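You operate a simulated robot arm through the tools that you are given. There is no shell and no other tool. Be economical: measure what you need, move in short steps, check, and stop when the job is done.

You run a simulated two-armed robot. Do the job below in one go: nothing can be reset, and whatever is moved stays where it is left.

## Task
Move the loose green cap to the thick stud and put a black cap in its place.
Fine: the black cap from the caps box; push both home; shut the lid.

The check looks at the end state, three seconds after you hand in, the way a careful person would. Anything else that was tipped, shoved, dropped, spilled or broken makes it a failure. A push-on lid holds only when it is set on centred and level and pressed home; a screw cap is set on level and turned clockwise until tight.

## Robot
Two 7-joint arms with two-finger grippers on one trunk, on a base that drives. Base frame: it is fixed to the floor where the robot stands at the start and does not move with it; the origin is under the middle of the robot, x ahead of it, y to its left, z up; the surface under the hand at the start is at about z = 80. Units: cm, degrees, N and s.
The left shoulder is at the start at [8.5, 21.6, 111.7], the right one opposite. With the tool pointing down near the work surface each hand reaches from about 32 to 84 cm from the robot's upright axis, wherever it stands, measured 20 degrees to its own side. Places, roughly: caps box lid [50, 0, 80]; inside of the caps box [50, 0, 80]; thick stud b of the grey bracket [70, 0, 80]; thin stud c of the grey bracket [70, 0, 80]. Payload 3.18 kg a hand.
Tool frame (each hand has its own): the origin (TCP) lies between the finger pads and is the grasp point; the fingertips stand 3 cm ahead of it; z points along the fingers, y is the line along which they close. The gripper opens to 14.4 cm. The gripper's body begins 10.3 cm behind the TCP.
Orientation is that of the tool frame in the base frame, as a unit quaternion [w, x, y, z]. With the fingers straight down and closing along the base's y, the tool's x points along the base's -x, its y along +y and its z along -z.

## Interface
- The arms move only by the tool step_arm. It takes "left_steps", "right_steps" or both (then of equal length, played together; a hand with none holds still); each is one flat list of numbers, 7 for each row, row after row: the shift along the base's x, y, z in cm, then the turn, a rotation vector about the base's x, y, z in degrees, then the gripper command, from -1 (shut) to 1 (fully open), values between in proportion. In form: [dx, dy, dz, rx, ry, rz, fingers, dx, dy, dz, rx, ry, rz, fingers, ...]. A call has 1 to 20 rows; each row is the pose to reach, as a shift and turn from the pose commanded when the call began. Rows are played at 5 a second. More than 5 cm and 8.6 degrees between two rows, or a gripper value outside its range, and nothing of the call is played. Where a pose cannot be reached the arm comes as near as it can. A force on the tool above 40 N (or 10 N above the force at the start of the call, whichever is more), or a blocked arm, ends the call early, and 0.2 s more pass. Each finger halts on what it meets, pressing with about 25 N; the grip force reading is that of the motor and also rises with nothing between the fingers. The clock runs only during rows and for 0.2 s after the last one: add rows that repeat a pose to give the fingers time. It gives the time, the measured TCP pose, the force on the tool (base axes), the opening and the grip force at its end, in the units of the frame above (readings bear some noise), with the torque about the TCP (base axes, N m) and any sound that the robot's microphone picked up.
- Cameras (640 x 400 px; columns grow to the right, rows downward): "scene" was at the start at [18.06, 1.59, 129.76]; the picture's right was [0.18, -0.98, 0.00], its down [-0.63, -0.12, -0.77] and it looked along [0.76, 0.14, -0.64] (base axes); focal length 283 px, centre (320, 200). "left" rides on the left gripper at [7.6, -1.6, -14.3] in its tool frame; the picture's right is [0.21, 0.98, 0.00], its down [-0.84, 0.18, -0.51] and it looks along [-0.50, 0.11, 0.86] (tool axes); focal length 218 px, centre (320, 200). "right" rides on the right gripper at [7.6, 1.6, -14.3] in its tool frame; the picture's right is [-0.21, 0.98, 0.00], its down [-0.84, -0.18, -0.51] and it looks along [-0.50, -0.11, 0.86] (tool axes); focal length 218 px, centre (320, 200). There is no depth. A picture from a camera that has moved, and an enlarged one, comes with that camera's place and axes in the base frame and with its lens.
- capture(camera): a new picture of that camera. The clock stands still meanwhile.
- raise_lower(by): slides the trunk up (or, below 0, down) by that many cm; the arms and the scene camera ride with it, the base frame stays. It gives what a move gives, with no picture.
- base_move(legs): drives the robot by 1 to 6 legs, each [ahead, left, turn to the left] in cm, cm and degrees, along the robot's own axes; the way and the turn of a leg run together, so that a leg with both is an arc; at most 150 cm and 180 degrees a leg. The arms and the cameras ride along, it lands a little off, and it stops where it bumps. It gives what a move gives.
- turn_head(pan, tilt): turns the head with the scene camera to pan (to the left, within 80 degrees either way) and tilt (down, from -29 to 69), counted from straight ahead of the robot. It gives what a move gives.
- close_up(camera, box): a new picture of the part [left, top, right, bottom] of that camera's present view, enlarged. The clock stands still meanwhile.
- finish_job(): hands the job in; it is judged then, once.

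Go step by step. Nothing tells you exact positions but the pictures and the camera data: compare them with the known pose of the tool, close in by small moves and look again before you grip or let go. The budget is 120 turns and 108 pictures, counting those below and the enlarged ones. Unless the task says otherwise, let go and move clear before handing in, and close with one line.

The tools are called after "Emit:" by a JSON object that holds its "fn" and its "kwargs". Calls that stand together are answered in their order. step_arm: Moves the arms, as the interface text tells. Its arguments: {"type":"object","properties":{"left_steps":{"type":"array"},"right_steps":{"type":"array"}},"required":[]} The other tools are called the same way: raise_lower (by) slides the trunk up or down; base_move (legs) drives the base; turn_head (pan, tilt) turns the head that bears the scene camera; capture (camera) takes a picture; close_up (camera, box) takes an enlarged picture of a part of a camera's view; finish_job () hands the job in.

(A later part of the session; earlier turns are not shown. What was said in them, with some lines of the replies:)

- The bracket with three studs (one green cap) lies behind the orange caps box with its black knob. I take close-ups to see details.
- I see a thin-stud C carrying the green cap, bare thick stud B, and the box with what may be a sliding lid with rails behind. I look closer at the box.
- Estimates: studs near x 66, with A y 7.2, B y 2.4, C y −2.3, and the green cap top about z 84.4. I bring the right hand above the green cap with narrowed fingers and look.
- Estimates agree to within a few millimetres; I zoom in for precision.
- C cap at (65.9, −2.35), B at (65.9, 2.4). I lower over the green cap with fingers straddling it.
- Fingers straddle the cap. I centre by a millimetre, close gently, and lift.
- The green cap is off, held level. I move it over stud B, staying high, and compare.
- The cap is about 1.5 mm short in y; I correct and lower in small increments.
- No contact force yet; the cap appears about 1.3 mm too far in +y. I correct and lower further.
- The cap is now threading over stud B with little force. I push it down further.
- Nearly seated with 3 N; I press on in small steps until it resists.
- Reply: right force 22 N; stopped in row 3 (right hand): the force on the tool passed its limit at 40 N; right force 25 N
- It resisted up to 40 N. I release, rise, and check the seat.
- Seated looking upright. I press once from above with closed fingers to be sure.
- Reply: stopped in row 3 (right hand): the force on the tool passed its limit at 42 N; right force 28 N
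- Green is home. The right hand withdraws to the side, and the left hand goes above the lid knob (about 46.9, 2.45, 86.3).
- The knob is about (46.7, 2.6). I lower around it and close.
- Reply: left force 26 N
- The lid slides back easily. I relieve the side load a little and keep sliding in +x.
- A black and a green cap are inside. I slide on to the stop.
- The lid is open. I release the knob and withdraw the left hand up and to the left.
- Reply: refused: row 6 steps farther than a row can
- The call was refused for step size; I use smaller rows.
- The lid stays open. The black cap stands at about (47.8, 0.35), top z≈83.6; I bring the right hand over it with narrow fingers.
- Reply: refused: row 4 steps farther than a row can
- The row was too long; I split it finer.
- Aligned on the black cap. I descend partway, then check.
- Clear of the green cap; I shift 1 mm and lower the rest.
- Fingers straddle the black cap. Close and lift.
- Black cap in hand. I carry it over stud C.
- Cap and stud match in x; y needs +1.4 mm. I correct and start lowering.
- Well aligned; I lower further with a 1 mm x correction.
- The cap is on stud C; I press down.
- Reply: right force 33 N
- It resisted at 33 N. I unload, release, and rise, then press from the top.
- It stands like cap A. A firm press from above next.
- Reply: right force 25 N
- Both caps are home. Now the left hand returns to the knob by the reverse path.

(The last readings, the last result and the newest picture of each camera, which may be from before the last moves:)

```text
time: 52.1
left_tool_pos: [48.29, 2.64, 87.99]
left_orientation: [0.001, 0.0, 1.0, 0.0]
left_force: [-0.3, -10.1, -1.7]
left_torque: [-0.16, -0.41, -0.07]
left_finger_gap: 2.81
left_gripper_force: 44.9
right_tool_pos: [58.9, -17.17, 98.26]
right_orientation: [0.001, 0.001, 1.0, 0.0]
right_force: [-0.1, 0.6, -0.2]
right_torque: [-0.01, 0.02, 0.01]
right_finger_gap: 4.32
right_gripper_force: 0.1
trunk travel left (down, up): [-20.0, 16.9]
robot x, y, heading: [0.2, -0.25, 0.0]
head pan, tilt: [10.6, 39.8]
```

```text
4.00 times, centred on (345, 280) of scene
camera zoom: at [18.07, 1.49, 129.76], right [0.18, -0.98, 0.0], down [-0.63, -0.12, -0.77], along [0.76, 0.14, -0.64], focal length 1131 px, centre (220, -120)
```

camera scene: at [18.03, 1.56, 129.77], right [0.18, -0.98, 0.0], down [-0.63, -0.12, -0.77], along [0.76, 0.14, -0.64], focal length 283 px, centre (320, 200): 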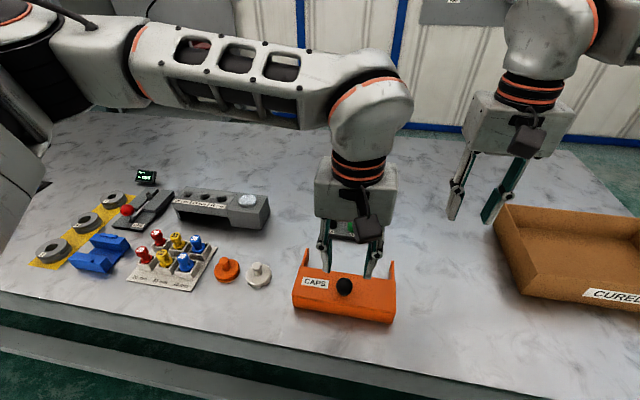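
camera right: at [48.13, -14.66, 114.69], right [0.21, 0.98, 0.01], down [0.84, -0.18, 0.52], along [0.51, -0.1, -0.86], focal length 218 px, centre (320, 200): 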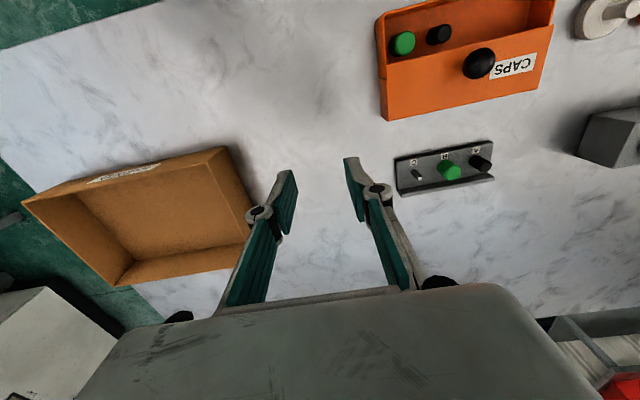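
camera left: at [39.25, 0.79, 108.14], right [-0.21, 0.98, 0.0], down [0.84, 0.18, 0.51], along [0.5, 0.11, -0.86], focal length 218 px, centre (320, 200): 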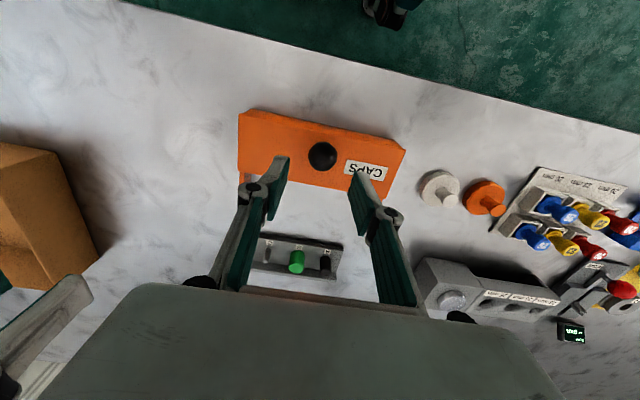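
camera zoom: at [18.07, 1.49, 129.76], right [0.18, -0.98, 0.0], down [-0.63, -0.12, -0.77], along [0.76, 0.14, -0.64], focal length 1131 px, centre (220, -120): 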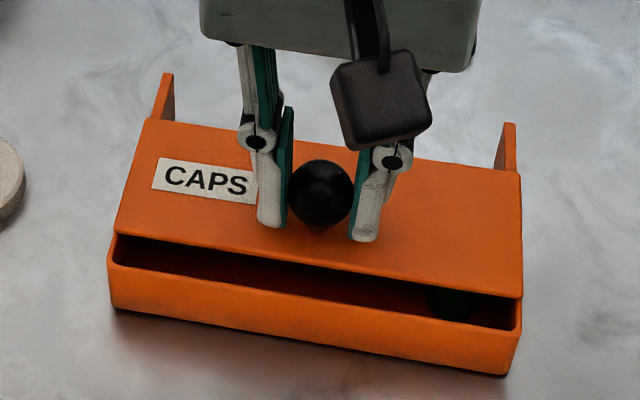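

Sliding shut; the last 1.6 cm in small steps.

Emit:
{"fn": "step_arm", "kwargs": {"left_steps": [-0.4, -0.1, 0, 0, 0, 0, -1, -0.8, -0.1, 0, 0, 0, 0, -1, -1.2, -0.1, 0, 0, 0, 0, -1, -1.5, -0.1, 0, 0, 0, 0, -1, -1.65, -0.1, 0, 0, 0, 0, -1, -1.65, -0.1, 0, 0, 0, 0, -1]}}

Emit:
{"fn": "close_up", "kwargs": {"camera": "scene", "box": [285, 230, 405, 330]}}

Emit:
{"fn": "close_up", "kwargs": {"camera": "left", "box": [220, 60, 440, 220]}}

```text
time: 53.5
left_tool_pos: [46.7, 2.59, 87.83]
left_orientation: [0.0, 0.0, 1.0, 0.0]
left_force: [5.4, -0.8, 6.5]
left_torque: [0.0, -0.01, 0.13]
left_finger_gap: 2.81
left_gripper_force: 45.1
right_tool_pos: [58.82, -17.07, 98.29]
right_orientation: [0.001, 0.001, 1.0, 0.0]
right_force: [1.0, 0.8, -0.4]
right_torque: [0.02, 0.03, 0.0]
right_finger_gap: 4.34
right_gripper_force: 0.0
trunk travel left (down, up): [-20.0, 16.9]
robot x, y, heading: [-0.21, -0.01, 0.0]
head pan, tilt: [10.6, 39.8]
```

```text
4.00 times, centred on (345, 280) of scene
camera zoom: at [18.07, 1.59, 129.76], right [0.18, -0.98, 0.0], down [-0.63, -0.12, -0.77], along [0.76, 0.14, -0.64], focal length 1131 px, centre (220, -120)
```

zoom: 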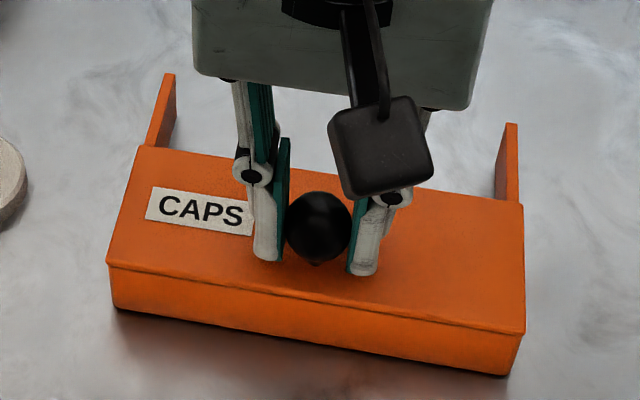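

```text
2.50 times, centred on (330, 140) of left
camera zoom: at [39.07, 0.99, 102.13], right [-0.21, 0.98, 0.0], down [0.84, 0.18, 0.51], along [0.5, 0.11, -0.86], focal length 546 px, centre (295, 350)
```

zoom: 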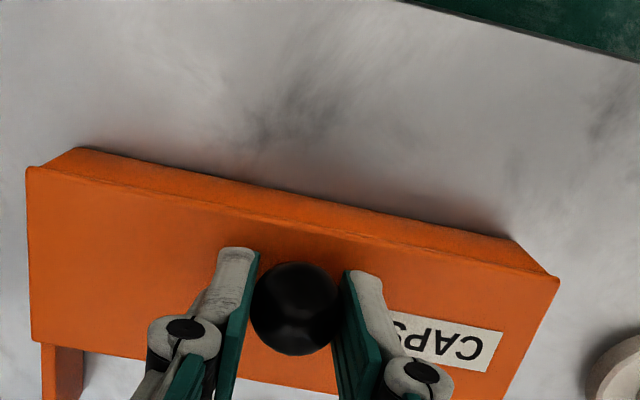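

Shut, with the same look as at the start and a stop force of 5 N. I release the knob and withdraw.

Emit:
{"fn": "step_arm", "kwargs": {"left_steps": [0, 0, 0, 0, 0, 0, -0.55, 0, 0, 0, 0, 0, 0, -0.25, 0, 0, 0, 0, 0, 0, -0.2, 0, 0, 3, 0, 0, 0, -0.2, 0, 0, 7, 0, 0, 0, -0.2, -1.5, 3, 10, 0, 0, 0, -0.2, -3, 6, 13, 0, 0, 0, -0.2, -4.5, 9, 16, 0, 0, 0, -0.2, -6, 12, 19, 0, 0, 0, -0.2, -7.5, 15, 22, 0, 0, 0, -0.2]}}

Emit:
{"fn": "capture", "kwargs": {"camera": "scene"}}

Emit:
{"fn": "close_up", "kwargs": {"camera": "scene", "box": [270, 190, 430, 330]}}

```text
time: 55.7
left_tool_pos: [39.06, 17.53, 110.11]
left_orientation: [0.0, 0.001, 1.0, 0.0]
left_force: [-0.4, 0.6, -0.2]
left_torque: [-0.03, -0.05, -0.01]
left_finger_gap: 5.78
left_gripper_force: 0.1
right_tool_pos: [58.66, -17.16, 98.4]
right_orientation: [0.0, 0.001, 1.0, -0.001]
right_force: [-0.6, 0.3, 0.5]
right_torque: [-0.02, 0.0, -0.02]
right_finger_gap: 4.3
right_gripper_force: 0.0
trunk travel left (down, up): [-20.0, 16.9]
robot x, y, heading: [0.14, 0.11, 0.1]
head pan, tilt: [10.6, 39.8]
```

```text
36 pictures are left
camera scene: at [17.96, 1.67, 129.79], right [0.18, -0.98, 0.0], down [-0.63, -0.12, -0.77], along [0.76, 0.14, -0.64], focal length 283 px, centre (320, 200)
```

scene: 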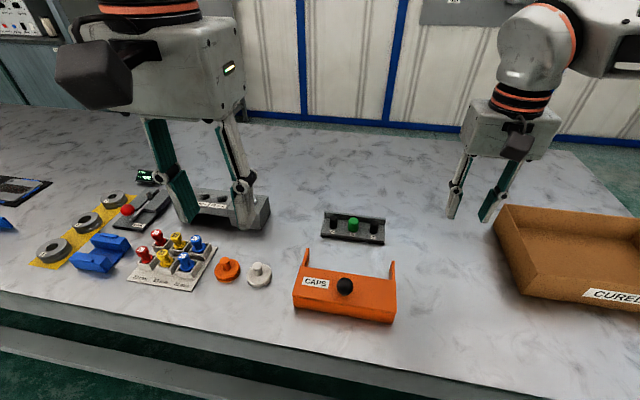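

```text
2.86 times, centred on (350, 260) of scene
camera zoom: at [17.96, 1.67, 129.79], right [0.18, -0.98, 0.0], down [-0.63, -0.12, -0.77], along [0.76, 0.14, -0.64], focal length 808 px, centre (234, 29)
```

zoom: 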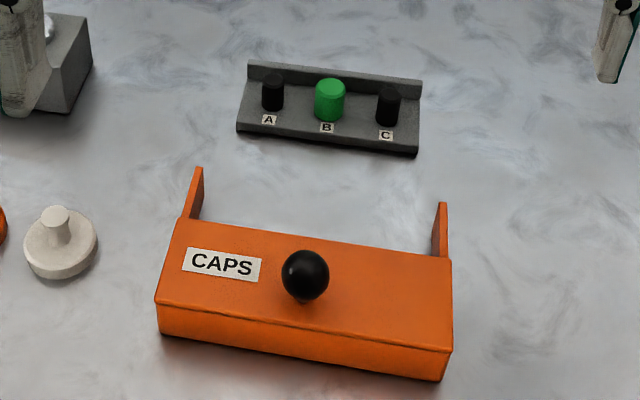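

The green cap sits on B and the black cap on C. The lid is shut and both hands are clear, so I hand in.

Emit:
{"fn": "finish_job", "kwargs": {}}

```text
The job is handed in.
```

The green cap is pushed home on thick stud B, a black cap from the caps box is pushed home on stud C, and the box lid is shut. I have handed the job in; no verdict came back.
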